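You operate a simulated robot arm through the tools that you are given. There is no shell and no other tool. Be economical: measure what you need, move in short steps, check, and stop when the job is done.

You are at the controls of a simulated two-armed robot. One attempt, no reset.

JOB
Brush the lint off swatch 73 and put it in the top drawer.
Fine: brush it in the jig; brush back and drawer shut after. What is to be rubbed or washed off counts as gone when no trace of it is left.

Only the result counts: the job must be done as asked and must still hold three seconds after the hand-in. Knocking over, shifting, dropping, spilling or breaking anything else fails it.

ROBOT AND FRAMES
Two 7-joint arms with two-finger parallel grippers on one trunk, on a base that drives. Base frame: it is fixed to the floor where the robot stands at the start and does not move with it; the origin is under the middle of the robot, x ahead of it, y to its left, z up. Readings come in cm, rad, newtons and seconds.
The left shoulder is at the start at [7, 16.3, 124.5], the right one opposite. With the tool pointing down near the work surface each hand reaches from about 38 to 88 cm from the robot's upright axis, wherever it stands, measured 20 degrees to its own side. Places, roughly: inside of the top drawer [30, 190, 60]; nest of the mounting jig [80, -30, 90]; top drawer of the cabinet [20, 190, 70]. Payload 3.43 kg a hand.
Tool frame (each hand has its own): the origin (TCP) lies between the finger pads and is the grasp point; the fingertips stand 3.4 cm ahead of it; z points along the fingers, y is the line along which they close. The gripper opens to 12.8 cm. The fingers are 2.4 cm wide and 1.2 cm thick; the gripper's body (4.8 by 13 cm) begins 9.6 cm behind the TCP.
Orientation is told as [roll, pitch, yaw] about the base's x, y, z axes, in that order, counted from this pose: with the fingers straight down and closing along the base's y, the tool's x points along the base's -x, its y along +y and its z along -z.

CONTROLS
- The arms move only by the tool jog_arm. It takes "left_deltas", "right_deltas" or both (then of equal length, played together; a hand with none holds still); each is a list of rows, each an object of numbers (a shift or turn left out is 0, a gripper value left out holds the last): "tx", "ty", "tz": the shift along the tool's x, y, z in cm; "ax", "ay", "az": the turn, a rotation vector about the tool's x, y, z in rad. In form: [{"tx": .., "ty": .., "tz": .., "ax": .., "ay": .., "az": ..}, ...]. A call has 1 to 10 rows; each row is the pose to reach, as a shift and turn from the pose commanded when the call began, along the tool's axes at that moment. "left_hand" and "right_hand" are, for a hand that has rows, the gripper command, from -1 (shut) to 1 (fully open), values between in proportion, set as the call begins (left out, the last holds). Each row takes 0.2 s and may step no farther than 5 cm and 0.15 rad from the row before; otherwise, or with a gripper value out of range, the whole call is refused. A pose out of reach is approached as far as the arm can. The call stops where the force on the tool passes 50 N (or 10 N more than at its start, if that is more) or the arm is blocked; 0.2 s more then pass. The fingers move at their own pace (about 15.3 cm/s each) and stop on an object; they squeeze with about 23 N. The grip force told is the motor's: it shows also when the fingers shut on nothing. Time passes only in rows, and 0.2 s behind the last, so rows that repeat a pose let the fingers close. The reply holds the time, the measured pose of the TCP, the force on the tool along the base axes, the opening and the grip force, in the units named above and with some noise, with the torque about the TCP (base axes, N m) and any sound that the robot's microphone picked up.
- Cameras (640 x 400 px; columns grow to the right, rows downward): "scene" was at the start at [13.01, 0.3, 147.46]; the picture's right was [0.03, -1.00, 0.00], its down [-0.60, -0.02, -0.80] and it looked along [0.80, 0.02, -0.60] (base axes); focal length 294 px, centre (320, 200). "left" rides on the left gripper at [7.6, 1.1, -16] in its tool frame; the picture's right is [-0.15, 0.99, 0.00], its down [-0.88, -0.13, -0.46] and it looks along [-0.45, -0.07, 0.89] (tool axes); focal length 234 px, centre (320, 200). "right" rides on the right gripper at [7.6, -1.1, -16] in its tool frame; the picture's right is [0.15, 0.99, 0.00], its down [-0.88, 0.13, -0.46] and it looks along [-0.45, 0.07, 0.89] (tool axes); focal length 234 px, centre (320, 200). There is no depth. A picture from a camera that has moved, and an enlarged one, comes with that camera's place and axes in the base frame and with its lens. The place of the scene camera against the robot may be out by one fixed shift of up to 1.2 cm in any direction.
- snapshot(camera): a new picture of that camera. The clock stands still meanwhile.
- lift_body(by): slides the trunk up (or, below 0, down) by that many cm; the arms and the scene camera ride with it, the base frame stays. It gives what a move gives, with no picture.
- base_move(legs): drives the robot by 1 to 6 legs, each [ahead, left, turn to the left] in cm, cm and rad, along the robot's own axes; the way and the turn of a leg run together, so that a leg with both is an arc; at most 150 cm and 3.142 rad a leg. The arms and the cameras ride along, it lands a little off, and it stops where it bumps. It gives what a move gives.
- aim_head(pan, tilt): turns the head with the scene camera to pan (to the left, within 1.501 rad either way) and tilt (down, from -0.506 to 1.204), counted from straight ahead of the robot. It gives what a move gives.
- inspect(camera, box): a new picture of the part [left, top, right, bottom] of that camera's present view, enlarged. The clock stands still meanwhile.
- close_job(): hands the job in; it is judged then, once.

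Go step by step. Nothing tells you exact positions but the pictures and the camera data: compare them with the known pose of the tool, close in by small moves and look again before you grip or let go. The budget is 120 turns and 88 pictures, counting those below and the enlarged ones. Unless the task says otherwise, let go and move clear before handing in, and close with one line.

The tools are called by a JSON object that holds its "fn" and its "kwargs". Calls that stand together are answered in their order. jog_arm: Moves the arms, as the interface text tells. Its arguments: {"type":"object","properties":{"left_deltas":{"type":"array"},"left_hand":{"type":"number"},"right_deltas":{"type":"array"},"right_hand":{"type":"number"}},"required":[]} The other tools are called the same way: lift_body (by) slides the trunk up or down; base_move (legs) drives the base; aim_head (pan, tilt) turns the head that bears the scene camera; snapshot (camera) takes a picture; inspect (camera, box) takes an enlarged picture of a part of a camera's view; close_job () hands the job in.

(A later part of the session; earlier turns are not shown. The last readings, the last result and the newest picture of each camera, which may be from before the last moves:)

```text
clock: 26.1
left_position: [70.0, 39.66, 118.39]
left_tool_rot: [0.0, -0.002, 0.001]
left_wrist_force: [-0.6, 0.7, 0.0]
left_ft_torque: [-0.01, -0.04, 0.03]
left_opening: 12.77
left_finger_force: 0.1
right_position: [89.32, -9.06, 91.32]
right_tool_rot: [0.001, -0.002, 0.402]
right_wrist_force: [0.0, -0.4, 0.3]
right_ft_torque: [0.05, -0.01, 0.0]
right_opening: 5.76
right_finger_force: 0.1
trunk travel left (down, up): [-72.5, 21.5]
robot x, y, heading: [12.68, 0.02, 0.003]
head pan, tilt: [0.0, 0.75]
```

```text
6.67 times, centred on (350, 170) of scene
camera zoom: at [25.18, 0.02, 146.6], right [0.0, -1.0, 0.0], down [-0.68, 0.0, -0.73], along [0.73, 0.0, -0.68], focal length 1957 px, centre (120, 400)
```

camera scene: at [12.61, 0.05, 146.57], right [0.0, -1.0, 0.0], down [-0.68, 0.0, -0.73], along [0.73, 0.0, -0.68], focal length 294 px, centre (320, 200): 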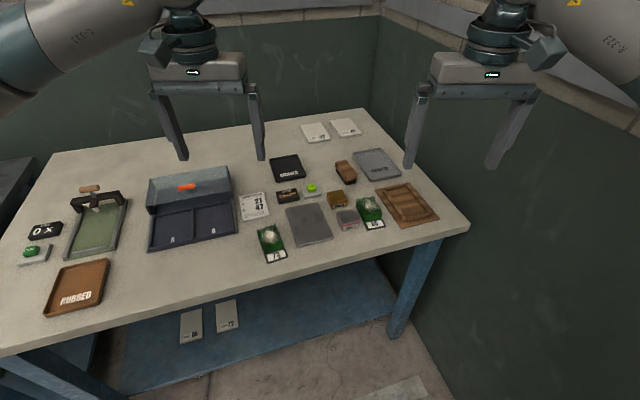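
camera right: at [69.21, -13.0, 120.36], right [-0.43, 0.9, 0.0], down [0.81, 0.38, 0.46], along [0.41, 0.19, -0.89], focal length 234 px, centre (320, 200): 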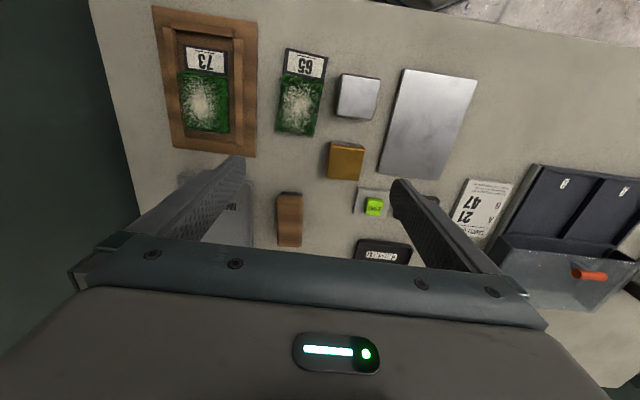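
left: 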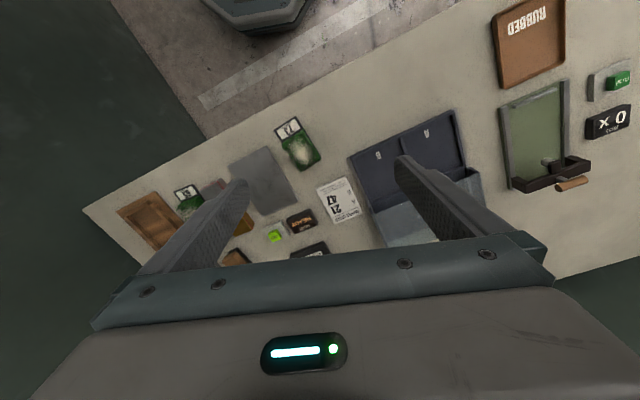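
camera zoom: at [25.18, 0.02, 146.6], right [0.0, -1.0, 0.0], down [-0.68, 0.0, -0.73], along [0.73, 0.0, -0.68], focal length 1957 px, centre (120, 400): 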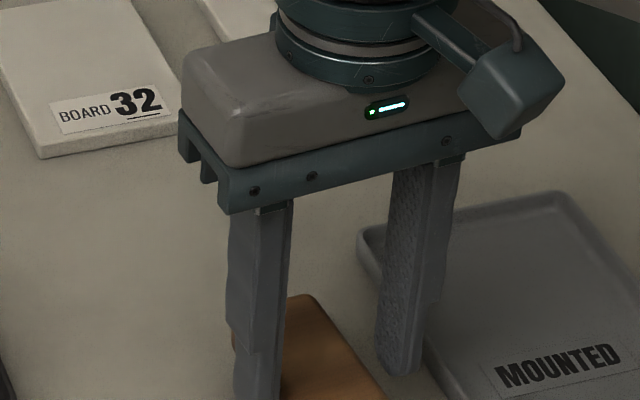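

Aligned with the brush; closing on it.

{"fn": "jog_arm", "kwargs": {"right_deltas": [{"ty": 0.12}, {"ty": 0.12}, {"ty": 0.12}], "right_hand": -1}}

{"fn": "inspect", "kwargs": {"camera": "right", "box": [220, 60, 420, 240]}}

```text
clock: 26.9
left_position: [70.08, 39.74, 118.37]
left_tool_rot: [0.001, -0.001, 0.001]
left_wrist_force: [0.8, 0.7, -0.3]
left_ft_torque: [0.01, 0.0, 0.01]
left_opening: 12.81
left_finger_force: 0.0
right_position: [89.5, -8.86, 91.15]
right_tool_rot: [0.001, 0.0, 0.405]
right_wrist_force: [3.8, -1.7, 11.4]
right_ft_torque: [-0.18, -0.08, 0.05]
right_opening: 4.12
right_finger_force: 22.8
trunk travel left (down, up): [-72.5, 21.5]
robot x, y, heading: [12.49, -0.19, 0.002]
head pan, tilt: [0.0, 0.75]
```

```text
2.22 times, centred on (320, 150) of right
camera zoom: at [82.83, -13.11, 107.25], right [-0.52, 0.85, 0.0], down [0.76, 0.47, 0.46], along [0.39, 0.24, -0.89], focal length 520 px, centre (320, 311)
```

zoom: 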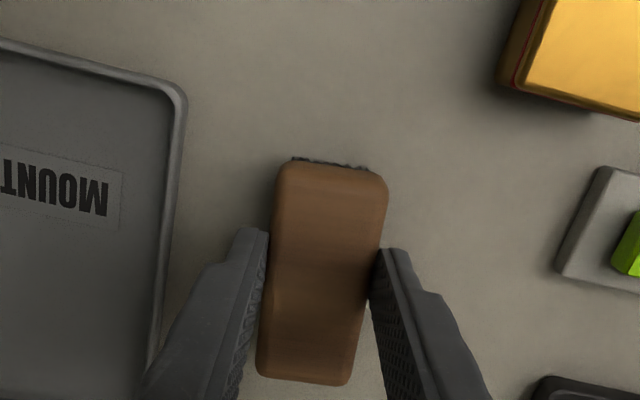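

The brush is gripped. I'll lift it and bring it over the pile of swatch 73.

{"fn": "jog_arm", "kwargs": {"right_deltas": [{"tz": -2}, {"tz": -6}, {"tz": -9}, {"tz": -9, "tx": 4, "ty": -2.5, "az": 0.02}, {"tz": -9, "tx": 8, "ty": -5, "az": 0.04}, {"tz": -9, "tx": 12, "ty": -7.5, "az": 0.08}, {"tz": -9, "tx": 15, "ty": -9.4, "az": 0.1}, {"tz": -9, "tx": 16.9, "ty": -10.6, "az": 0.115}, {"tz": -7, "tx": 16.9, "ty": -10.6, "az": 0.115}, {"tz": -5, "tx": 16.9, "ty": -10.6, "az": 0.115}]}}

{"fn": "aim_head", "kwargs": {"pan": -0.35, "tilt": 0.8}}

{"fn": "snapshot", "kwargs": {"camera": "scene"}}

{"fn": "inspect", "kwargs": {"camera": "right", "box": [220, 60, 420, 240]}}

```text
clock: 29.1
left_position: [70.04, 40.05, 118.24]
left_tool_rot: [-0.005, 0.0, 0.004]
left_wrist_force: [-0.1, 0.2, -0.4]
left_ft_torque: [0.04, 0.0, -0.01]
left_opening: 12.79
left_finger_force: 0.0
right_position: [77.96, -25.09, 96.15]
right_tool_rot: [-0.003, -0.001, 0.288]
right_wrist_force: [-1.1, 0.5, -1.2]
right_ft_torque: [-0.01, 0.02, -0.01]
right_opening: 4.14
right_finger_force: 22.9
trunk travel left (down, up): [-72.5, 21.5]
robot x, y, heading: [12.49, -0.08, -0.0]
head pan, tilt: [0.0, 0.75]
```

```text
clock: 29.9
left_position: [69.97, 40.04, 118.25]
left_tool_rot: [-0.004, -0.003, 0.002]
left_wrist_force: [0.3, 0.4, 0.2]
left_ft_torque: [0.0, 0.02, 0.01]
left_opening: 12.79
left_finger_force: 0.1
right_position: [77.89, -24.88, 96.16]
right_tool_rot: [-0.004, -0.001, 0.289]
right_wrist_force: [-0.5, 0.5, -1.4]
right_ft_torque: [0.0, -0.04, -0.01]
right_opening: 4.12
right_finger_force: 22.6
trunk travel left (down, up): [-72.5, 21.5]
robot x, y, heading: [12.68, -0.01, -0.004]
head pan, tilt: [-0.351, 0.799]
```

```text
51 pictures are left
camera scene: at [24.36, -2.34, 146.21], right [-0.34, -0.94, 0.0], down [-0.67, 0.24, -0.7], along [0.66, -0.24, -0.71], focal length 294 px, centre (320, 200)
```

scene: 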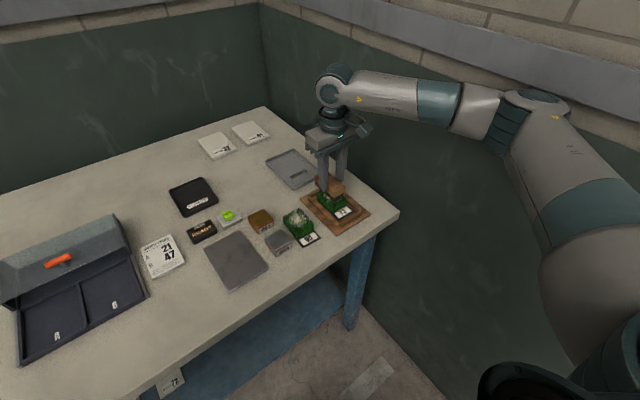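

```text
2.22 times, centred on (320, 150) of right
camera zoom: at [70.9, -28.39, 112.22], right [-0.42, 0.91, 0.0], down [0.81, 0.38, 0.46], along [0.42, 0.19, -0.89], focal length 520 px, centre (320, 311)
```

zoom: 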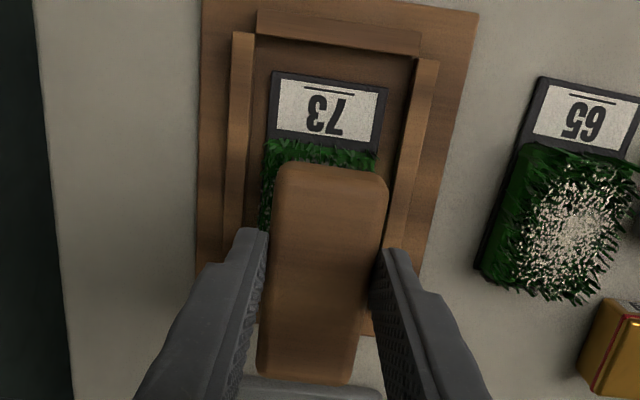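

The brush is over the pile. I'll lower until contact, watching force.

{"fn": "jog_arm", "kwargs": {"right_deltas": [{"ty": -0.3, "tz": 1}, {"ty": -0.3, "tz": 1.6}, {"ty": -0.3, "tz": 2.0}]}}

{"fn": "jog_arm", "kwargs": {"right_deltas": [{"tz": 0.2}, {"tz": 0.4}]}}

{"fn": "inspect", "kwargs": {"camera": "scene", "box": [285, 150, 385, 250]}}

```text
clock: 30.7
left_position: [69.98, 40.08, 118.31]
left_tool_rot: [-0.002, -0.003, 0.002]
left_wrist_force: [0.2, -0.3, 0.5]
left_ft_torque: [0.02, 0.03, 0.02]
left_opening: 12.81
left_finger_force: 0.0
right_position: [78.31, -25.2, 94.46]
right_tool_rot: [-0.003, -0.006, 0.292]
right_wrist_force: [-0.1, 1.2, 18.6]
right_ft_torque: [-0.05, 0.13, -0.02]
right_opening: 4.11
right_finger_force: 23.0
trunk travel left (down, up): [-72.5, 21.5]
robot x, y, heading: [12.44, 0.4, -0.0]
head pan, tilt: [-0.351, 0.799]
```

```text
clock: 31.3
left_position: [69.99, 40.18, 118.3]
left_tool_rot: [-0.004, -0.005, 0.003]
left_wrist_force: [0.2, 0.7, -0.2]
left_ft_torque: [0.02, 0.01, -0.02]
left_opening: 12.79
left_finger_force: 0.1
right_position: [78.17, -25.42, 93.88]
right_tool_rot: [-0.003, -0.003, 0.291]
right_wrist_force: [0.6, 2.6, 18.7]
right_ft_torque: [0.19, -0.03, -0.03]
right_opening: 4.13
right_finger_force: 22.8
trunk travel left (down, up): [-72.5, 21.5]
robot x, y, heading: [12.88, -0.07, 0.001]
head pan, tilt: [-0.351, 0.799]
```

```text
4.00 times, centred on (335, 200) of scene
camera zoom: at [24.37, -2.35, 146.22], right [-0.34, -0.94, 0.0], down [-0.67, 0.24, -0.7], along [0.66, -0.24, -0.71], focal length 1174 px, centre (260, 200)
```

zoom: 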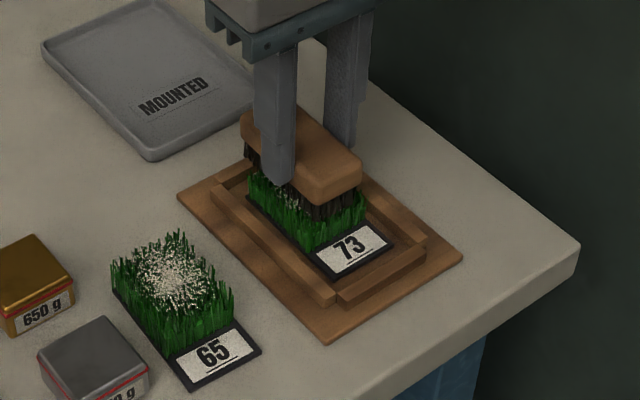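

Pressing at 18 N, which is more than needed. I'll ease up a little and stroke across the pile, then check.

{"fn": "jog_arm", "kwargs": {"right_deltas": [{"tz": -0.4}, {"tz": -0.4, "ty": 1.5}, {"tz": -0.4, "ty": 3}, {"tz": -0.4, "ty": 1.5}, {"tz": -0.4, "ty": 0}, {"tz": -0.4, "ty": -1.5}, {"tz": -0.4, "ty": -3}, {"tz": -0.4, "ty": -1.5}, {"tz": -0.4, "ty": 0}, {"tz": -0.4, "ty": 0}]}}

{"fn": "inspect", "kwargs": {"camera": "scene", "box": [285, 150, 385, 250]}}

```text
clock: 33.5
left_position: [69.91, 40.06, 118.3]
left_tool_rot: [-0.003, -0.004, 0.0]
left_wrist_force: [-0.4, 0.6, -0.5]
left_ft_torque: [0.02, 0.0, -0.01]
left_opening: 12.82
left_finger_force: 0.1
right_position: [77.86, -25.42, 94.23]
right_tool_rot: [-0.003, -0.001, 0.284]
right_wrist_force: [-1.0, -0.3, -0.7]
right_ft_torque: [0.0, 0.0, 0.01]
right_opening: 4.13
right_finger_force: 23.2
trunk travel left (down, up): [-72.5, 21.5]
robot x, y, heading: [12.97, -0.06, -0.003]
head pan, tilt: [-0.351, 0.799]
```

```text
4.00 times, centred on (335, 200) of scene
camera zoom: at [24.21, -2.34, 146.21], right [-0.34, -0.94, 0.0], down [-0.67, 0.24, -0.7], along [0.66, -0.24, -0.71], focal length 1174 px, centre (260, 200)
```

zoom: 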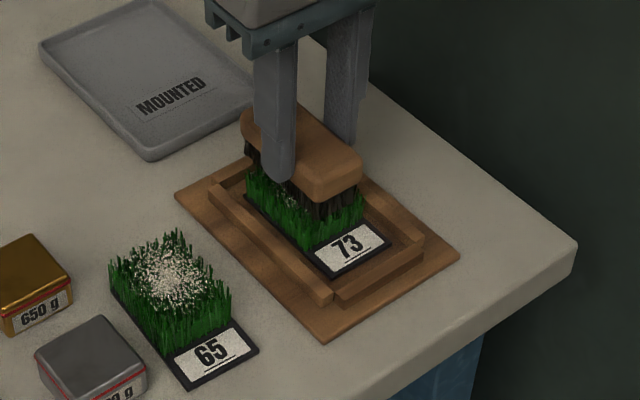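

Force is nil now; strokes need light contact. I'll lower 0.3 cm and stroke, ending to one side to see the result.

{"fn": "jog_arm", "kwargs": {"right_deltas": [{"tz": 0.3}, {"tz": 0.3, "ty": 1.5}, {"tz": 0.3, "ty": 3}, {"tz": 0.3, "ty": 1.5}, {"tz": 0.3, "ty": 0}, {"tz": 0.3, "ty": -1.5}, {"tz": 0.3, "ty": -3}, {"tz": 0.3, "ty": -1.5}, {"tz": 0.3, "ty": 0}, {"tz": 0.3, "ty": 0}]}}

{"fn": "jog_arm", "kwargs": {"right_deltas": [{"tz": -3}, {"tz": -6, "tx": -2}, {"tz": -6, "tx": -5}, {"tz": -6, "tx": -8}]}}

{"fn": "inspect", "kwargs": {"camera": "scene", "box": [285, 140, 385, 240]}}

```text
clock: 35.7
left_position: [69.91, 40.04, 118.23]
left_tool_rot: [-0.004, -0.002, -0.001]
left_wrist_force: [-0.1, 1.4, -0.3]
left_ft_torque: [-0.02, 0.0, 0.01]
left_opening: 12.79
left_finger_force: 0.0
right_position: [77.69, -25.58, 93.86]
right_tool_rot: [-0.006, -0.002, 0.286]
right_wrist_force: [0.2, -0.2, -1.7]
right_ft_torque: [0.0, 0.01, 0.04]
right_opening: 4.14
right_finger_force: 23.2
trunk travel left (down, up): [-72.5, 21.5]
robot x, y, heading: [12.65, -0.16, -0.002]
head pan, tilt: [-0.351, 0.799]
```

```text
clock: 36.7
left_position: [70.54, 39.78, 118.07]
left_tool_rot: [0.0, -0.001, 0.003]
left_wrist_force: [1.3, 0.2, 0.0]
left_ft_torque: [0.01, -0.02, -0.03]
left_opening: 12.79
left_finger_force: 0.1
right_position: [85.98, -23.22, 99.51]
right_tool_rot: [0.0, 0.002, 0.288]
right_wrist_force: [-0.2, -0.4, -1.9]
right_ft_torque: [0.01, 0.03, 0.02]
right_opening: 4.15
right_finger_force: 23.2
trunk travel left (down, up): [-72.5, 21.5]
robot x, y, heading: [12.87, 0.12, 0.001]
head pan, tilt: [-0.351, 0.799]
```

```text
4.00 times, centred on (335, 190) of scene
camera zoom: at [24.85, -2.66, 146.16], right [-0.34, -0.94, 0.0], down [-0.67, 0.25, -0.7], along [0.65, -0.24, -0.72], focal length 1174 px, centre (260, 240)
```

zoom: 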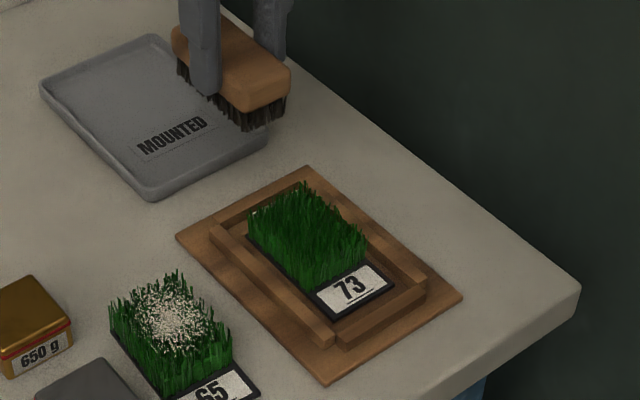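

The lint appears gone. I'll zoom in to check for traces.

{"fn": "inspect", "kwargs": {"camera": "scene", "box": [340, 180, 380, 220]}}

{"fn": "inspect", "kwargs": {"camera": "scene", "box": [343, 182, 363, 202]}}

{"fn": "inspect", "kwargs": {"camera": "right", "box": [220, 0, 380, 160]}}

```text
10.00 times, centred on (360, 200) of scene
camera zoom: at [24.85, -2.66, 146.16], right [-0.34, -0.94, 0.0], down [-0.67, 0.25, -0.7], along [0.65, -0.24, -0.72], focal length 2935 px, centre (-80, 200)
```

zoom: 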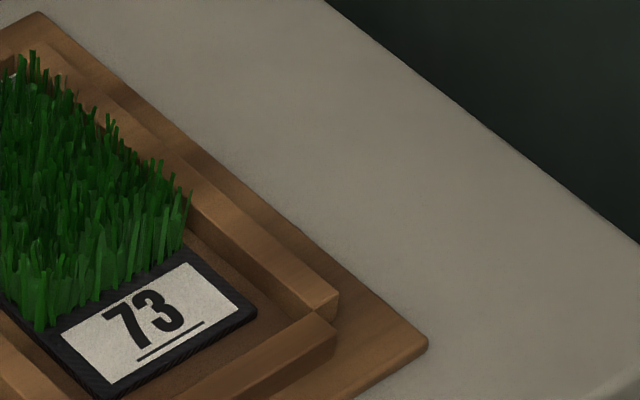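

```text
16.00 times, centred on (353, 192) of scene
camera zoom: at [24.85, -2.66, 146.16], right [-0.34, -0.94, 0.0], down [-0.67, 0.25, -0.7], along [0.65, -0.24, -0.72], focal length 4696 px, centre (-208, 328)
```

zoom: 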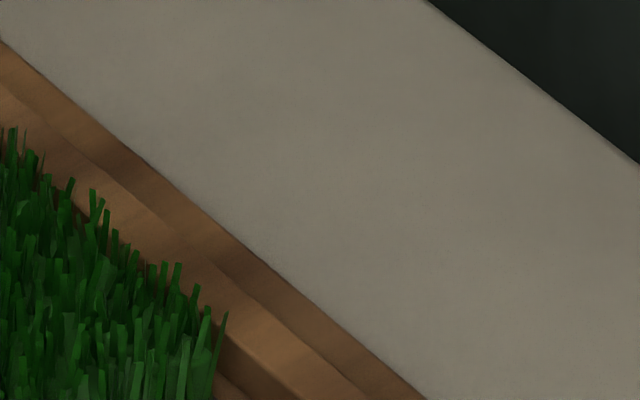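

```text
2.50 times, centred on (300, 80) of right
camera zoom: at [78.96, -26.63, 115.56], right [-0.42, 0.91, 0.0], down [0.81, 0.38, 0.45], along [0.41, 0.19, -0.89], focal length 585 px, centre (370, 500)
```

zoom: 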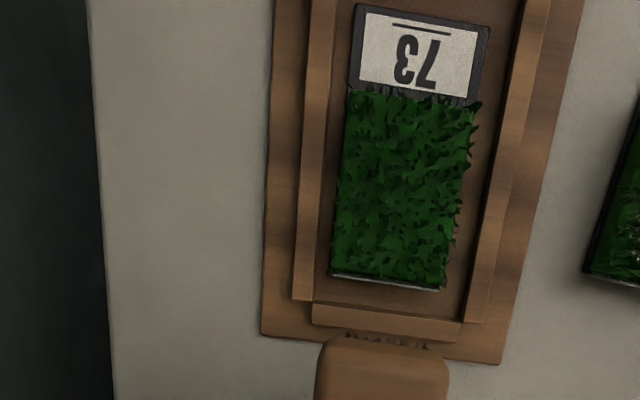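

The swatch is clean. Now I'll return the brush to its original place at (89.5, -8.9), yaw 0.405.

{"fn": "jog_arm", "kwargs": {"right_deltas": [{"tx": -1.8, "ty": 3.2, "az": -0.03}, {"tx": -3.7, "ty": 6.4, "az": -0.06}, {"tx": -5.6, "ty": 9.6, "az": -0.09}, {"tx": -7.45, "ty": 12.8, "az": -0.117}, {"tx": -7.45, "ty": 12.8, "az": -0.117, "tz": 3}, {"tx": -7.45, "ty": 12.8, "az": -0.117, "tz": 5.5}, {"tx": -7.45, "ty": 12.8, "az": -0.117, "tz": 5.5}]}}

{"fn": "aim_head", "kwargs": {"pan": -0.1, "tilt": 0.8}}

{"fn": "snapshot", "kwargs": {"camera": "scene"}}

{"fn": "inspect", "kwargs": {"camera": "right", "box": [220, 60, 420, 240]}}

```text
clock: 38.3
left_position: [70.17, 39.77, 118.22]
left_tool_rot: [-0.003, 0.0, 0.002]
left_wrist_force: [-0.7, 0.4, -0.5]
left_ft_torque: [-0.02, -0.04, 0.0]
left_opening: 12.79
left_finger_force: 0.0
right_position: [89.43, -8.78, 94.2]
right_tool_rot: [0.001, -0.001, 0.407]
right_wrist_force: [0.6, 0.7, -1.2]
right_ft_torque: [-0.04, 0.0, 0.0]
right_opening: 4.12
right_finger_force: 22.9
trunk travel left (down, up): [-72.5, 21.5]
robot x, y, heading: [12.93, -0.08, -0.001]
head pan, tilt: [-0.351, 0.799]
```

```text
clock: 39.1
left_position: [70.35, 39.74, 118.25]
left_tool_rot: [-0.001, 0.0, 0.002]
left_wrist_force: [0.5, -0.1, 0.0]
left_ft_torque: [0.0, -0.03, 0.03]
left_opening: 12.78
left_finger_force: 0.1
right_position: [89.47, -8.82, 94.11]
right_tool_rot: [-0.001, 0.001, 0.406]
right_wrist_force: [-0.5, -0.3, -1.3]
right_ft_torque: [0.0, 0.01, 0.0]
right_opening: 4.12
right_finger_force: 23.1
trunk travel left (down, up): [-72.5, 21.5]
robot x, y, heading: [13.01, 0.12, -0.001]
head pan, tilt: [-0.099, 0.799]
```

```text
43 pictures are left
camera scene: at [25.17, -0.77, 146.17], right [-0.1, -1.0, 0.0], down [-0.71, 0.07, -0.7], along [0.69, -0.07, -0.72], focal length 294 px, centre (320, 200)
```

scene: 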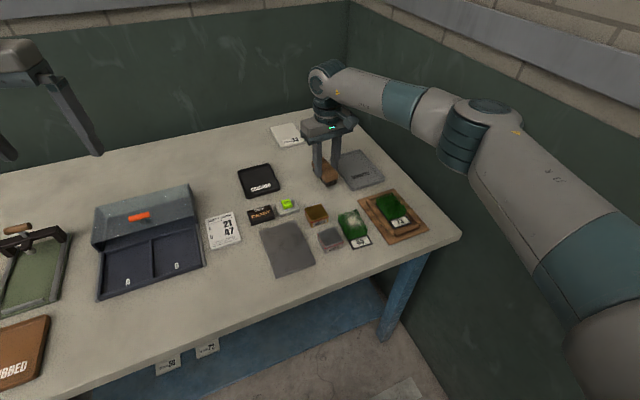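

```text
2.22 times, centred on (320, 150) of right
camera zoom: at [82.87, -13.19, 110.24], right [-0.53, 0.85, 0.0], down [0.76, 0.47, 0.46], along [0.39, 0.24, -0.89], focal length 520 px, centre (320, 311)
```

zoom: 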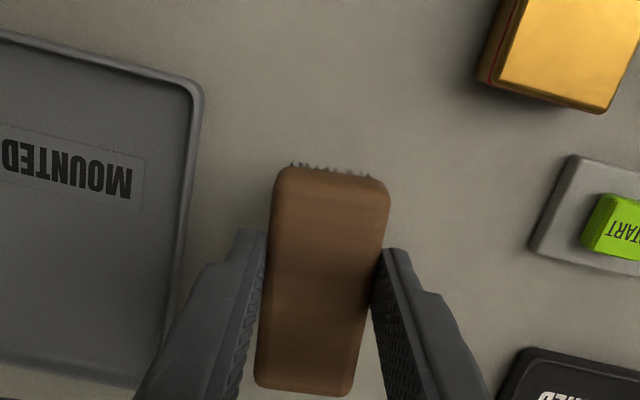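

The brush sits as gripped before. Lower to the table with small final steps.

{"fn": "jog_arm", "kwargs": {"right_deltas": [{"tz": 1.5}, {"tz": 2.1}, {"tz": 2.4}, {"tz": 2.6}, {"tz": 2.6}]}}

```text
clock: 40.3
left_position: [70.28, 39.78, 118.19]
left_tool_rot: [-0.001, 0.0, 0.002]
left_wrist_force: [0.0, -0.3, 0.0]
left_ft_torque: [-0.02, 0.0, -0.03]
left_opening: 12.81
left_finger_force: 0.0
right_position: [89.43, -8.87, 91.73]
right_tool_rot: [0.0, -0.001, 0.408]
right_wrist_force: [-0.3, 0.2, -1.3]
right_ft_torque: [0.0, 0.01, -0.01]
right_opening: 4.13
right_finger_force: 23.3
trunk travel left (down, up): [-72.5, 21.5]
robot x, y, heading: [12.89, -0.04, 0.006]
head pan, tilt: [-0.099, 0.799]
```

{"fn": "jog_arm", "kwargs": {"right_deltas": [{"tz": 0.2}, {"tz": 0.4}, {"tz": 0.5}, {"tz": 0.5}]}}

```text
clock: 41.3
left_position: [70.2, 39.82, 118.24]
left_tool_rot: [-0.001, 0.001, 0.002]
left_wrist_force: [-0.6, 0.1, -0.8]
left_ft_torque: [0.01, 0.0, 0.01]
left_opening: 12.79
left_finger_force: 0.0
right_position: [89.4, -8.89, 91.12]
right_tool_rot: [0.0, -0.001, 0.406]
right_wrist_force: [0.0, -0.2, -1.1]
right_ft_torque: [0.0, 0.01, -0.03]
right_opening: 4.14
right_finger_force: 23.0
trunk travel left (down, up): [-72.5, 21.5]
robot x, y, heading: [12.58, 0.1, 0.004]
head pan, tilt: [-0.099, 0.799]
```

{"fn": "jog_arm", "kwargs": {"right_deltas": [{"tz": 0.15}, {"tz": 0.3}, {"tz": 0.3}]}}

```text
clock: 42.1
left_position: [70.17, 39.76, 118.14]
left_tool_rot: [0.0, 0.0, 0.002]
left_wrist_force: [-0.6, 0.5, -0.6]
left_ft_torque: [-0.03, -0.03, 0.0]
left_opening: 12.8
left_finger_force: 0.0
right_position: [89.46, -9.04, 90.7]
right_tool_rot: [0.0, 0.0, 0.408]
right_wrist_force: [0.2, 0.1, -0.9]
right_ft_torque: [0.01, -0.01, -0.01]
right_opening: 4.11
right_finger_force: 22.6
trunk travel left (down, up): [-72.5, 21.5]
robot x, y, heading: [12.9, -0.1, 0.007]
head pan, tilt: [-0.099, 0.799]
```

{"fn": "inspect", "kwargs": {"camera": "scene", "box": [300, 150, 350, 200]}}

{"fn": "jog_arm", "kwargs": {"right_deltas": [{"tz": 0.15}, {"tz": 0.3}, {"tz": 0.3}]}}

```text
8.00 times, centred on (325, 175) of scene
camera zoom: at [25.16, -0.74, 146.17], right [-0.1, -1.0, 0.0], down [-0.71, 0.07, -0.7], along [0.69, -0.07, -0.72], focal length 2348 px, centre (280, 400)
```

zoom: 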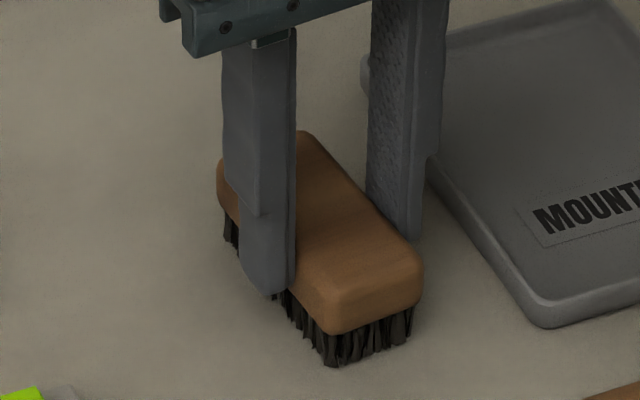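

```text
clock: 42.9
left_position: [70.11, 39.83, 118.16]
left_tool_rot: [-0.001, -0.001, 0.002]
left_wrist_force: [0.5, 0.8, -0.5]
left_ft_torque: [0.02, -0.02, -0.03]
left_opening: 12.79
left_finger_force: 0.0
right_position: [89.4, -9.03, 90.61]
right_tool_rot: [0.002, 0.001, 0.405]
right_wrist_force: [0.1, -0.2, 1.3]
right_ft_torque: [0.0, -0.12, -0.01]
right_opening: 4.12
right_finger_force: 22.6
trunk travel left (down, up): [-72.5, 21.5]
robot x, y, heading: [12.63, -0.38, 0.007]
head pan, tilt: [-0.099, 0.799]
```

Contact felt; the brush is on the table. I'll release it and rise.

{"fn": "jog_arm", "kwargs": {"right_deltas": [{}, {}], "right_hand": -0.1}}

{"fn": "jog_arm", "kwargs": {"right_deltas": [{"tz": -2}, {"tz": -5}, {"tz": -9}, {"tz": -13}]}}

{"fn": "inspect", "kwargs": {"camera": "scene", "box": [300, 120, 440, 250]}}

```text
clock: 43.5
left_position: [70.11, 39.82, 118.21]
left_tool_rot: [-0.002, 0.0, 0.003]
left_wrist_force: [0.4, 0.1, 1.0]
left_ft_torque: [0.01, 0.03, 0.02]
left_opening: 12.79
left_finger_force: 0.0
right_position: [89.44, -8.89, 90.46]
right_tool_rot: [0.001, 0.001, 0.407]
right_wrist_force: [-0.8, 0.6, 0.1]
right_ft_torque: [0.03, 0.0, -0.03]
right_opening: 5.75
right_finger_force: 0.1
trunk travel left (down, up): [-72.5, 21.5]
robot x, y, heading: [12.55, -0.35, 0.002]
head pan, tilt: [-0.099, 0.799]
```

```text
clock: 44.5
left_position: [70.18, 39.81, 118.23]
left_tool_rot: [0.0, -0.004, 0.0]
left_wrist_force: [-0.7, 0.4, 0.2]
left_ft_torque: [0.02, 0.0, 0.01]
left_opening: 12.78
left_finger_force: 0.1
right_position: [89.29, -8.84, 103.6]
right_tool_rot: [0.001, 0.0, 0.406]
right_wrist_force: [0.6, 0.0, 0.4]
right_ft_torque: [0.0, 0.04, -0.01]
right_opening: 5.77
right_finger_force: 0.1
trunk travel left (down, up): [-72.5, 21.5]
robot x, y, heading: [12.32, 0.03, -0.001]
head pan, tilt: [-0.099, 0.799]
```

```text
3.08 times, centred on (370, 185) of scene
camera zoom: at [25.05, -0.7, 146.18], right [-0.1, -1.0, 0.0], down [-0.71, 0.07, -0.7], along [0.69, -0.07, -0.72], focal length 903 px, centre (166, 246)
```

zoom: 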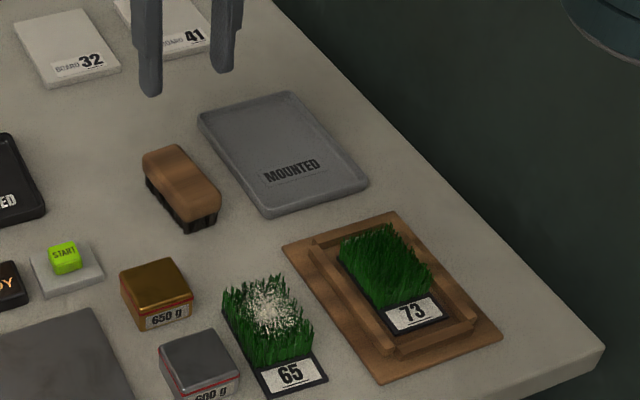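

The brush is back. Now I'll hover over the swatch in the nest to pick it up.

{"fn": "jog_arm", "kwargs": {"right_deltas": [{"tx": 4, "ty": -2.4, "az": 0.03}, {"tx": 8, "ty": -4.8, "az": 0.06}, {"tx": 12, "ty": -7.4, "az": 0.09}, {"tx": 15, "ty": -9.2, "az": 0.116}, {"tx": 17.6, "ty": -10.8, "az": 0.116}, {"tx": 17.6, "ty": -10.8, "az": 0.116, "tz": 3.5}, {"tx": 17.6, "ty": -10.8, "az": 0.116, "tz": 7}, {"tx": 17.6, "ty": -10.8, "az": 0.116, "tz": 7}], "right_hand": 0.15}}

{"fn": "inspect", "kwargs": {"camera": "right", "box": [220, 60, 420, 240]}}

```text
clock: 46.3
left_position: [69.75, 40.51, 118.22]
left_tool_rot: [-0.006, -0.006, 0.002]
left_wrist_force: [0.2, -0.2, -0.5]
left_ft_torque: [0.03, -0.01, 0.01]
left_opening: 12.78
left_finger_force: 0.0
right_position: [77.16, -25.11, 97.09]
right_tool_rot: [-0.007, -0.003, 0.289]
right_wrist_force: [-0.4, 0.1, 0.8]
right_ft_torque: [0.01, -0.01, -0.02]
right_opening: 7.39
right_finger_force: 0.1
trunk travel left (down, up): [-72.5, 21.5]
robot x, y, heading: [12.75, -0.22, 0.001]
head pan, tilt: [-0.099, 0.799]
```

```text
2.22 times, centred on (320, 150) of right
camera zoom: at [70.11, -28.42, 113.12], right [-0.42, 0.91, -0.01], down [0.8, 0.38, 0.46], along [0.42, 0.19, -0.89], focal length 520 px, centre (320, 311)
```

zoom: 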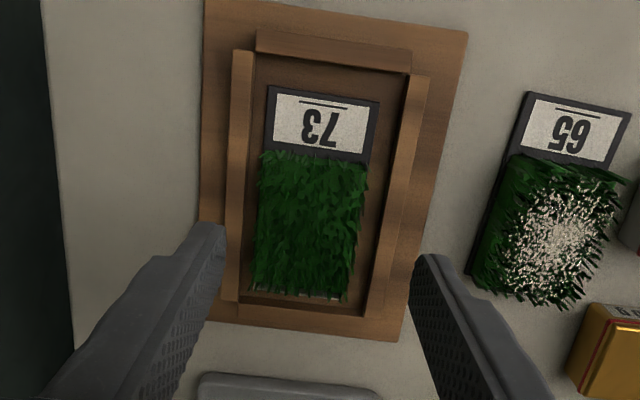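

The pile is clean. Shift 0.75 cm sideways to centre and descend above rails.

{"fn": "jog_arm", "kwargs": {"right_deltas": [{"ty": -0.75}, {"ty": -0.75, "tz": 2.5}, {"ty": -0.75, "tz": 4.5}, {"ty": -0.75, "tz": 4.5}]}}

{"fn": "inspect", "kwargs": {"camera": "right", "box": [220, 60, 420, 240]}}

```text
clock: 47.3
left_position: [69.84, 40.37, 118.17]
left_tool_rot: [-0.008, -0.005, 0.001]
left_wrist_force: [0.0, 0.4, 0.4]
left_ft_torque: [0.03, 0.0, 0.05]
left_opening: 12.79
left_finger_force: 0.1
right_position: [77.56, -25.96, 92.4]
right_tool_rot: [-0.008, -0.002, 0.288]
right_wrist_force: [0.4, 0.4, -0.3]
right_ft_torque: [-0.01, -0.04, 0.04]
right_opening: 7.35
right_finger_force: 0.1
trunk travel left (down, up): [-72.5, 21.5]
robot x, y, heading: [12.59, 0.19, -0.002]
head pan, tilt: [-0.099, 0.799]
```

```text
2.22 times, centred on (320, 150) of right
camera zoom: at [70.4, -29.24, 108.44], right [-0.42, 0.91, -0.01], down [0.8, 0.38, 0.46], along [0.42, 0.19, -0.89], focal length 520 px, centre (320, 311)
```

zoom: 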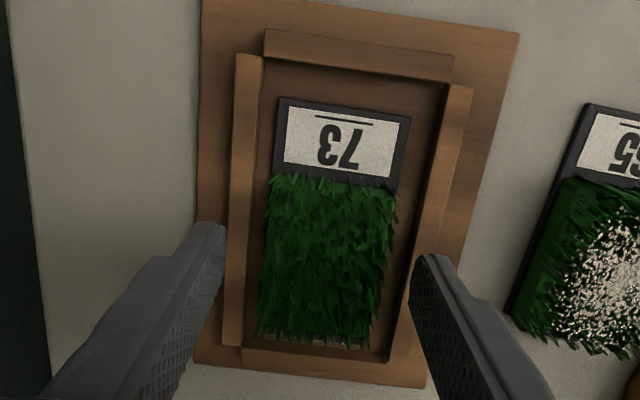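

{"fn": "jog_arm", "kwargs": {"right_deltas": [{"ty": 0.35}, {"ty": 0.35, "tz": 0.6}, {"ty": 0.35, "tz": 1.0}, {"ty": 0.35, "tz": 1.1}]}}

{"fn": "jog_arm", "kwargs": {"right_deltas": [{}, {}, {}], "right_hand": -1}}

```text
clock: 48.3
left_position: [69.92, 40.3, 118.15]
left_tool_rot: [-0.006, -0.003, 0.0]
left_wrist_force: [0.1, -0.3, -0.9]
left_ft_torque: [-0.01, 0.0, 0.05]
left_opening: 12.81
left_finger_force: 0.1
right_position: [77.5, -25.56, 91.31]
right_tool_rot: [-0.005, -0.002, 0.29]
right_wrist_force: [-1.0, 0.2, -0.1]
right_ft_torque: [0.05, 0.0, 0.0]
right_opening: 7.35
right_finger_force: 0.1
trunk travel left (down, up): [-72.5, 21.5]
robot x, y, heading: [12.83, 0.26, 0.001]
head pan, tilt: [-0.099, 0.799]
```

```text
clock: 49.1
left_position: [69.82, 40.29, 118.28]
left_tool_rot: [-0.005, -0.003, 0.003]
left_wrist_force: [-0.9, 0.3, 0.2]
left_ft_torque: [0.0, -0.01, -0.03]
left_opening: 12.8
left_finger_force: 0.1
right_position: [77.44, -25.61, 91.16]
right_tool_rot: [-0.006, -0.001, 0.29]
right_wrist_force: [0.0, -0.3, 1.7]
right_ft_torque: [0.05, -0.03, 0.02]
right_opening: 5.36
right_finger_force: 23.4
trunk travel left (down, up): [-72.5, 21.5]
robot x, y, heading: [12.59, 0.34, -0.004]
head pan, tilt: [-0.099, 0.799]
```

The swatch is gripped (5.36 cm). I'll lift it, pull the hand in, and verify the nest is empty and nothing else moved.

{"fn": "jog_arm", "kwargs": {"right_deltas": [{"tz": -2}, {"tz": -5}, {"tz": -9}, {"tz": -13}, {"tz": -17}, {"tz": -20, "tx": 3}, {"tz": -20, "tx": 7}, {"tz": -20, "tx": 11}, {"tz": -20, "tx": 15}]}}

{"fn": "snapshot", "kwargs": {"camera": "scene"}}

{"fn": "inspect", "kwargs": {"camera": "right", "box": [240, 60, 400, 240]}}

```text
clock: 51.3
left_position: [68.47, 48.95, 118.79]
left_tool_rot: [-0.006, -0.015, 0.124]
left_wrist_force: [0.0, 0.6, 0.3]
left_ft_torque: [0.02, 0.0, 0.05]
left_opening: 12.81
left_finger_force: 0.0
right_position: [69.91, -21.93, 112.21]
right_tool_rot: [-0.019, -0.018, 0.414]
right_wrist_force: [-0.1, 0.3, 0.8]
right_ft_torque: [-0.02, -0.01, -0.01]
right_opening: 5.33
right_finger_force: 23.2
trunk travel left (down, up): [-72.5, 21.5]
robot x, y, heading: [17.83, 1.43, 0.122]
head pan, tilt: [-0.099, 0.799]
stopped in row 9 (right hand): the arm was blocked; the commanded pose is now the measured one
```

```text
37 pictures are left
camera scene: at [27.6, 8.72, 146.65], right [0.02, -1.0, 0.04], down [-0.7, -0.05, -0.71], along [0.71, -0.01, -0.7], focal length 294 px, centre (320, 200)
```

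scene: 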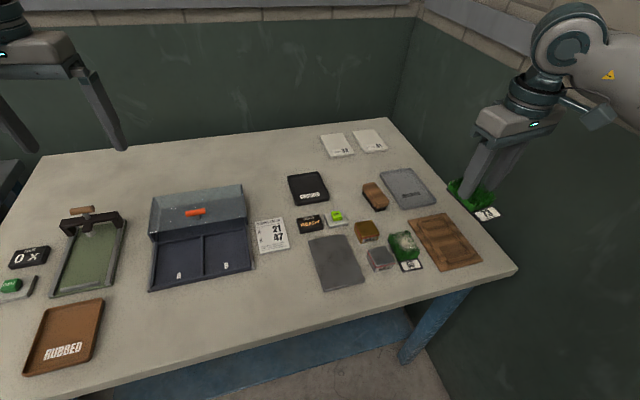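

```text
2.22 times, centred on (320, 150) of right
camera zoom: at [63.09, -26.11, 128.09], right [-0.53, 0.85, -0.02], down [0.74, 0.48, 0.47], along [0.41, 0.23, -0.88], focal length 520 px, centre (320, 311)
```

zoom: 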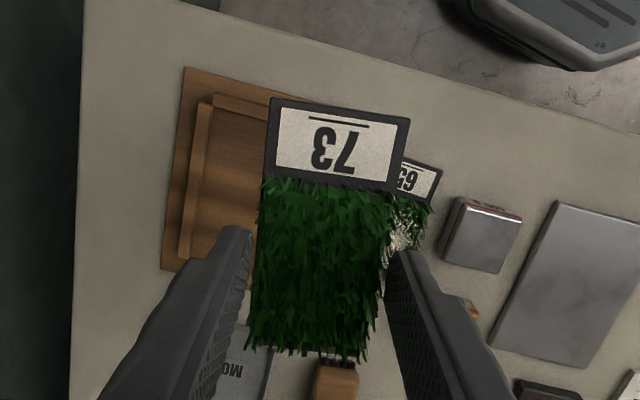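

The right elbow touched the side wall and turned the base slightly, but the swatch is still held. I'll strafe left away from the wall, then back out.

{"fn": "base_move", "kwargs": {"legs": [[0, 12, 0]]}}

{"fn": "inspect", "kwargs": {"camera": "scene", "box": [270, 120, 510, 300]}}

```text
clock: 52.5
left_position: [69.29, 55.17, 118.78]
left_tool_rot: [0.018, -0.001, 0.086]
left_wrist_force: [0.0, -0.5, -0.1]
left_ft_torque: [0.03, -0.01, 0.01]
left_opening: 12.81
left_finger_force: 0.0
right_position: [68.18, -15.28, 110.25]
right_tool_rot: [0.016, -0.012, 0.377]
right_wrist_force: [-0.7, -0.1, 0.5]
right_ft_torque: [0.03, -0.02, 0.02]
right_opening: 5.35
right_finger_force: 22.4
trunk travel left (down, up): [-72.5, 21.5]
robot x, y, heading: [15.37, 13.45, 0.085]
head pan, tilt: [-0.099, 0.799]
```

```text
2.22 times, centred on (390, 210) of scene
camera zoom: at [27.68, 12.76, 146.17], right [-0.01, -1.0, 0.0], down [-0.72, 0.01, -0.7], along [0.7, -0.01, -0.72], focal length 652 px, centre (164, 178)
```

zoom: 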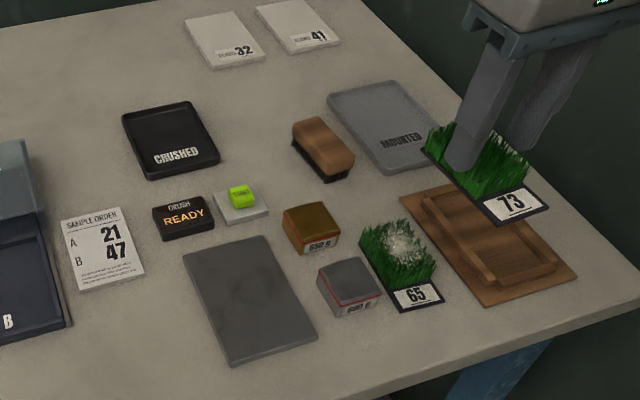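

All table items are in place. I'll back away from the table, straighten, then drive left toward the cabinet.

{"fn": "base_move", "kwargs": {"legs": [[-60, 15, -0.085]]}}

{"fn": "aim_head", "kwargs": {"pan": 0.9, "tilt": 0.5}}

{"fn": "snapshot", "kwargs": {"camera": "scene"}}

```text
clock: 56.0
left_position: [11.34, 63.36, 118.79]
left_tool_rot: [0.015, 0.001, 0.01]
left_wrist_force: [0.0, -0.2, 1.4]
left_ft_torque: [-0.01, -0.02, 0.02]
left_opening: 12.83
left_finger_force: 0.0
right_position: [5.11, -6.8, 110.32]
right_tool_rot: [0.014, -0.008, 0.305]
right_wrist_force: [-0.1, -0.2, -0.3]
right_ft_torque: [0.0, 0.0, -0.01]
right_opening: 5.36
right_finger_force: 22.6
trunk travel left (down, up): [-72.5, 21.5]
robot x, y, heading: [-45.35, 24.58, 0.013]
head pan, tilt: [-0.099, 0.799]
```

```text
clock: 57.3
left_position: [11.5, 63.37, 118.79]
left_tool_rot: [0.016, 0.0, 0.01]
left_wrist_force: [0.9, 0.6, -0.7]
left_ft_torque: [0.01, 0.03, 0.01]
left_opening: 12.8
left_finger_force: 0.1
right_position: [5.1, -6.81, 110.36]
right_tool_rot: [0.014, -0.01, 0.303]
right_wrist_force: [-0.9, -0.1, -0.1]
right_ft_torque: [-0.01, 0.01, 0.01]
right_opening: 5.35
right_finger_force: 23.2
trunk travel left (down, up): [-72.5, 21.5]
robot x, y, heading: [-45.6, 25.06, 0.01]
head pan, tilt: [0.901, 0.499]
```

```text
34 pictures are left
camera scene: at [-35.69, 32.17, 148.77], right [0.79, -0.61, 0.0], down [-0.29, -0.38, -0.88], along [0.54, 0.69, -0.48], focal length 294 px, centre (320, 200)
```

scene: 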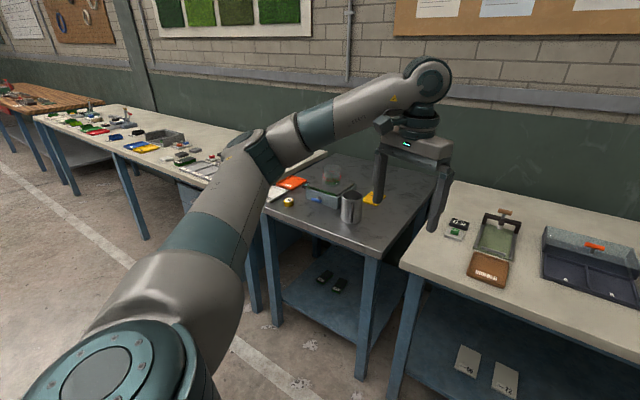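

The way left is clear. Driving left about 150 cm.

{"fn": "base_move", "kwargs": {"legs": [[-8, 145, -0.01]]}}

{"fn": "aim_head", "kwargs": {"pan": 0.1, "tilt": 0.9}}

{"fn": "snapshot", "kwargs": {"camera": "scene"}}

```text
clock: 64.4
left_position: [1.46, 206.34, 118.76]
left_tool_rot: [0.016, 0.0, 0.014]
left_wrist_force: [-0.3, -0.2, 0.1]
left_ft_torque: [0.0, -0.03, 0.0]
left_opening: 12.78
left_finger_force: 0.1
right_position: [-4.7, 136.16, 110.45]
right_tool_rot: [0.012, -0.008, 0.306]
right_wrist_force: [0.4, 0.9, -0.4]
right_ft_torque: [0.01, 0.03, 0.01]
right_opening: 5.36
right_finger_force: 23.1
trunk travel left (down, up): [-72.5, 21.5]
robot x, y, heading: [-55.21, 167.55, 0.016]
head pan, tilt: [0.901, 0.499]
```

```text
clock: 65.5
left_position: [1.4, 206.4, 118.72]
left_tool_rot: [0.016, 0.0, 0.014]
left_wrist_force: [-0.5, 0.2, -0.1]
left_ft_torque: [-0.01, -0.01, 0.0]
left_opening: 12.8
left_finger_force: 0.1
right_position: [-4.76, 136.06, 110.47]
right_tool_rot: [0.011, -0.011, 0.307]
right_wrist_force: [-0.4, 0.1, 0.1]
right_ft_torque: [-0.02, -0.01, -0.01]
right_opening: 5.36
right_finger_force: 23.1
trunk travel left (down, up): [-72.5, 21.5]
robot x, y, heading: [-55.51, 167.56, 0.017]
head pan, tilt: [0.099, 0.901]
```

```text
33 pictures are left
camera scene: at [-43.6, 168.67, 145.39], right [0.11, -0.99, 0.0], down [-0.78, -0.09, -0.62], along [0.62, 0.07, -0.78], focal length 294 px, centre (320, 200)
```

scene: 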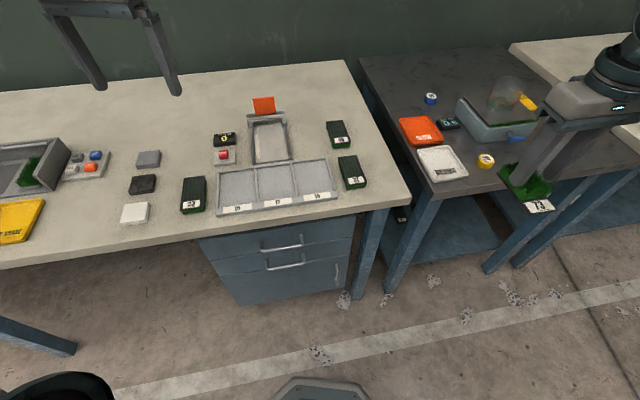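

The cabinet is in front: the top drawer has a horizontal bar handle near (-2, 184, 70), under the bench edge (x≈-7). I'll turn the left hand to point forward and raise and retract the right hand with the swatch.

{"fn": "jog_arm", "kwargs": {"left_deltas": [{"ay": -0.15, "tx": 1}, {"ay": -0.3, "tx": 2}, {"ay": -0.45, "tx": 3}, {"ay": -0.6, "tx": 4}, {"ay": -0.75, "tx": 5}, {"ay": -0.9, "tx": 6}, {"ay": -1.05, "tx": 6}, {"ay": -1.2, "tx": 6}, {"ay": -1.35, "tx": 6}, {"ay": -1.5, "tx": 6}], "right_deltas": [{"tz": -2}, {"tz": -4}, {"tz": -6}, {"tz": -8}, {"tz": -10}, {"tz": -12}, {"tz": -12, "tx": 2}, {"tz": -12, "tx": 4}, {"tz": -12, "tx": 6}, {"tz": -12, "tx": 7}]}}

```text
clock: 68.0
left_position: [1.98, 204.77, 125.17]
left_tool_rot: [2.388, -1.479, -2.475]
left_wrist_force: [-0.2, 1.3, 0.2]
left_ft_torque: [0.01, 0.06, 0.0]
left_opening: 12.79
left_finger_force: 0.1
left hand out of reach, approached as far as the arm can: row 6, 7, 8, 9, 10
right_position: [-11.54, 134.08, 122.41]
right_tool_rot: [0.013, -0.011, 0.309]
right_wrist_force: [-0.1, 1.2, -0.2]
right_ft_torque: [-0.02, -0.07, 0.01]
right_opening: 5.36
right_finger_force: 23.4
trunk travel left (down, up): [-72.5, 21.5]
robot x, y, heading: [-55.41, 167.86, 0.017]
head pan, tilt: [0.099, 0.901]
stopped in row 10 (left hand): the arm was blocked; the commanded pose is now the measured one
```

The left hand now points forward at about the right orientation. I'll back the base 15 cm and lower the trunk.

{"fn": "base_move", "kwargs": {"legs": [[-16, 0, -0.017]]}}

{"fn": "lift_body", "kwargs": {"by": -32}}

{"fn": "jog_arm", "kwargs": {"left_deltas": [{"az": 0.15, "tx": 1}, {"az": 0.3, "tx": 2}, {"az": 0.45, "tx": 4}, {"az": 0.6, "tx": 6}, {"az": 0.75, "tx": 8}, {"az": 0.9, "tx": 10}, {"az": 1.05, "tx": 12}, {"az": 1.2, "tx": 14}, {"az": 1.35, "tx": 16}, {"az": 1.5, "tx": 18}]}}

{"fn": "snapshot", "kwargs": {"camera": "scene"}}

```text
clock: 69.4
left_position: [-12.88, 203.51, 124.99]
left_tool_rot: [2.361, -1.48, -2.467]
left_wrist_force: [-0.3, -0.2, -0.2]
left_ft_torque: [0.03, 0.02, -0.02]
left_opening: 12.8
left_finger_force: 0.1
right_position: [-27.53, 133.0, 122.28]
right_tool_rot: [0.014, -0.007, 0.29]
right_wrist_force: [0.7, 0.4, 0.1]
right_ft_torque: [0.02, 0.05, 0.01]
right_opening: 5.36
right_finger_force: 22.4
trunk travel left (down, up): [-72.5, 21.5]
robot x, y, heading: [-70.84, 167.55, -0.002]
head pan, tilt: [0.099, 0.901]
```

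```text
clock: 72.5
left_position: [-12.93, 203.33, 93.17]
left_tool_rot: [2.371, -1.479, -2.475]
left_wrist_force: [0.1, -0.7, 0.3]
left_ft_torque: [0.01, 0.0, -0.01]
left_opening: 12.79
left_finger_force: 0.2
right_position: [-27.8, 133.2, 90.34]
right_tool_rot: [0.016, -0.007, 0.29]
right_wrist_force: [0.5, -0.6, 0.2]
right_ft_torque: [0.01, 0.01, 0.03]
right_opening: 5.35
right_finger_force: 22.9
trunk travel left (down, up): [-40.5, 53.5]
robot x, y, heading: [-71.13, 167.41, -0.001]
head pan, tilt: [0.099, 0.901]
```

```text
clock: 74.7
left_position: [-14.84, 205.34, 97.42]
left_tool_rot: [1.47, -0.071, -1.646]
left_wrist_force: [0.0, -0.5, -0.1]
left_ft_torque: [-0.01, 0.03, 0.11]
left_opening: 12.82
left_finger_force: 0.0
left hand out of reach, approached as far as the arm can: row 4, 5, 6, 7, 8, 9, 10
right_position: [-27.79, 132.83, 90.25]
right_tool_rot: [0.015, -0.01, 0.288]
right_wrist_force: [0.0, -0.5, -0.6]
right_ft_torque: [0.03, -0.03, 0.0]
right_opening: 5.36
right_finger_force: 22.9
trunk travel left (down, up): [-40.5, 53.5]
robot x, y, heading: [-71.21, 167.56, -0.006]
head pan, tilt: [0.099, 0.901]
```

```text
32 pictures are left
camera scene: at [-59.34, 168.0, 113.38], right [0.09, -1.0, 0.0], down [-0.78, -0.07, -0.62], along [0.62, 0.06, -0.78], focal length 294 px, centre (320, 200)
```

scene: 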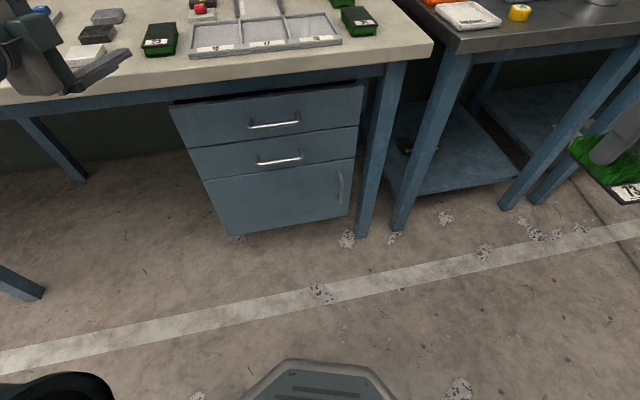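

I have the handle by triangulation at about (-1.7, 184.8, 68.9). I'll move the left hand toward a standoff at x≈-15 in front of it, fingers partly closed.

{"fn": "jog_arm", "kwargs": {"left_deltas": [{"tx": -2, "ty": -3}, {"tx": -4, "ty": -6}, {"tx": -6, "ty": -9}, {"tx": -8, "ty": -12}, {"tx": -10, "ty": -15}, {"tx": -12, "ty": -18}, {"tx": -14, "ty": -21}, {"tx": -16, "ty": -24}, {"tx": -18.5, "ty": -26.5}, {"tx": -20.5, "ty": -28.5}], "left_hand": -0.2}}

{"fn": "snapshot", "kwargs": {"camera": "scene"}}

```text
clock: 76.9
left_position: [-11.1, 181.32, 87.02]
left_tool_rot: [1.366, -0.066, -1.595]
left_wrist_force: [-0.7, 0.4, -0.4]
left_ft_torque: [0.02, 0.02, 0.01]
left_opening: 5.13
left_finger_force: 0.0
left hand out of reach, approached as far as the arm can: row 1, 2, 3, 4, 5, 6, 7, 8, 9, 10
right_position: [-27.67, 132.84, 90.26]
right_tool_rot: [0.014, -0.008, 0.288]
right_wrist_force: [-0.1, -0.6, -1.2]
right_ft_torque: [0.0, -0.02, 0.02]
right_opening: 5.34
right_finger_force: 23.0
trunk travel left (down, up): [-40.5, 53.5]
robot x, y, heading: [-71.3, 167.49, -0.004]
head pan, tilt: [0.099, 0.901]
```

```text
31 pictures are left
camera scene: at [-59.29, 168.2, 113.38], right [0.09, -1.0, 0.0], down [-0.78, -0.07, -0.62], along [0.62, 0.06, -0.78], focal length 294 px, centre (320, 200)
```

scene: 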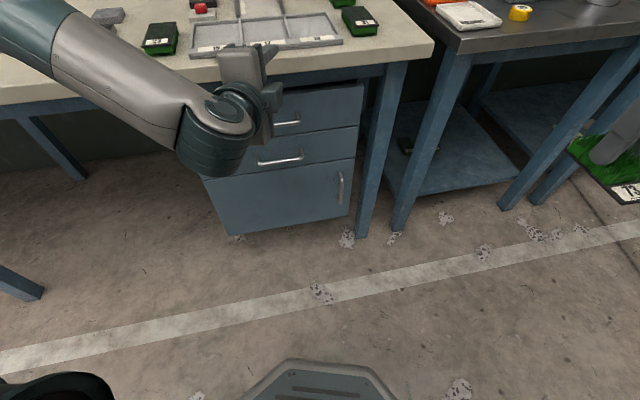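

The hand is high relative to the shoulder; I'll back the base 8 cm to clear the bench edge and lower the trunk so the hand comes to handle height.

{"fn": "base_move", "kwargs": {"legs": [[-8, 0, 0.0]]}}

{"fn": "lift_body", "kwargs": {"by": -18}}

{"fn": "snapshot", "kwargs": {"camera": "left"}}

{"fn": "snapshot", "kwargs": {"camera": "scene"}}

```text
clock: 78.0
left_position: [-19.29, 181.34, 87.11]
left_tool_rot: [1.366, -0.065, -1.593]
left_wrist_force: [0.8, -0.3, -0.2]
left_ft_torque: [0.03, 0.02, 0.0]
left_opening: 5.12
left_finger_force: 0.0
right_position: [-35.88, 133.08, 90.39]
right_tool_rot: [0.012, -0.009, 0.29]
right_wrist_force: [-0.9, 0.4, -0.9]
right_ft_torque: [-0.01, -0.05, 0.0]
right_opening: 5.33
right_finger_force: 22.6
trunk travel left (down, up): [-40.5, 53.5]
robot x, y, heading: [-79.08, 167.3, 0.001]
head pan, tilt: [0.099, 0.901]
```

```text
clock: 80.0
left_position: [-19.24, 181.39, 69.0]
left_tool_rot: [1.364, -0.066, -1.593]
left_wrist_force: [0.0, -0.3, -0.2]
left_ft_torque: [-0.01, -0.01, 0.0]
left_opening: 5.1
left_finger_force: 0.1
right_position: [-35.83, 133.06, 72.28]
right_tool_rot: [0.012, -0.009, 0.289]
right_wrist_force: [1.1, 0.4, -1.0]
right_ft_torque: [-0.01, -0.02, 0.0]
right_opening: 5.34
right_finger_force: 23.0
trunk travel left (down, up): [-22.5, 71.5]
robot x, y, heading: [-78.77, 167.84, -0.003]
head pan, tilt: [0.099, 0.901]
```

```text
30 pictures are left
camera left: at [-34.43, 189.58, 72.84], right [0.2, -0.09, 0.98], down [-0.49, -0.87, 0.02], along [0.85, -0.49, -0.22], focal length 234 px, centre (320, 200)
```

left: 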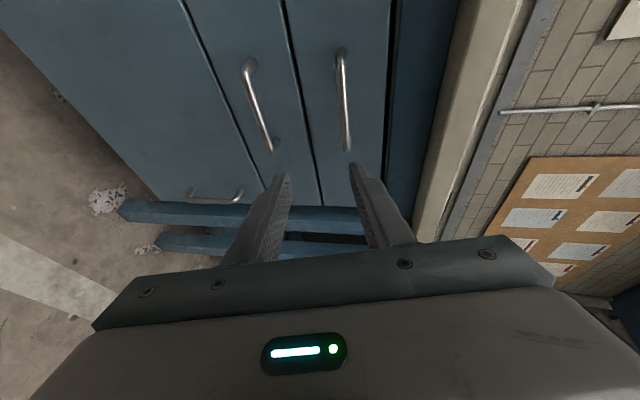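

```text
29 pictures are left
camera scene: at [-67.34, 168.36, 95.39], right [0.1, -1.0, 0.0], down [-0.78, -0.07, -0.62], along [0.62, 0.06, -0.78], focal length 294 px, centre (320, 200)
```

scene: 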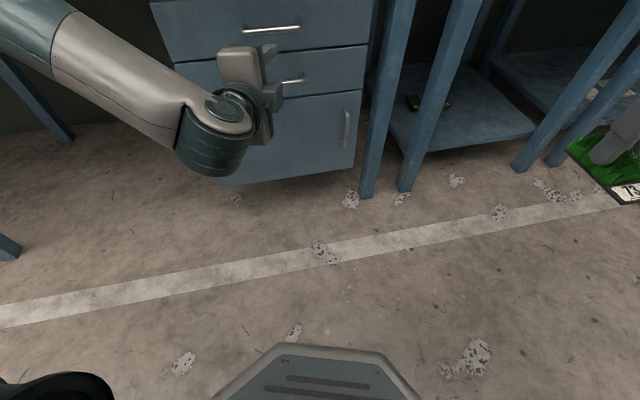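

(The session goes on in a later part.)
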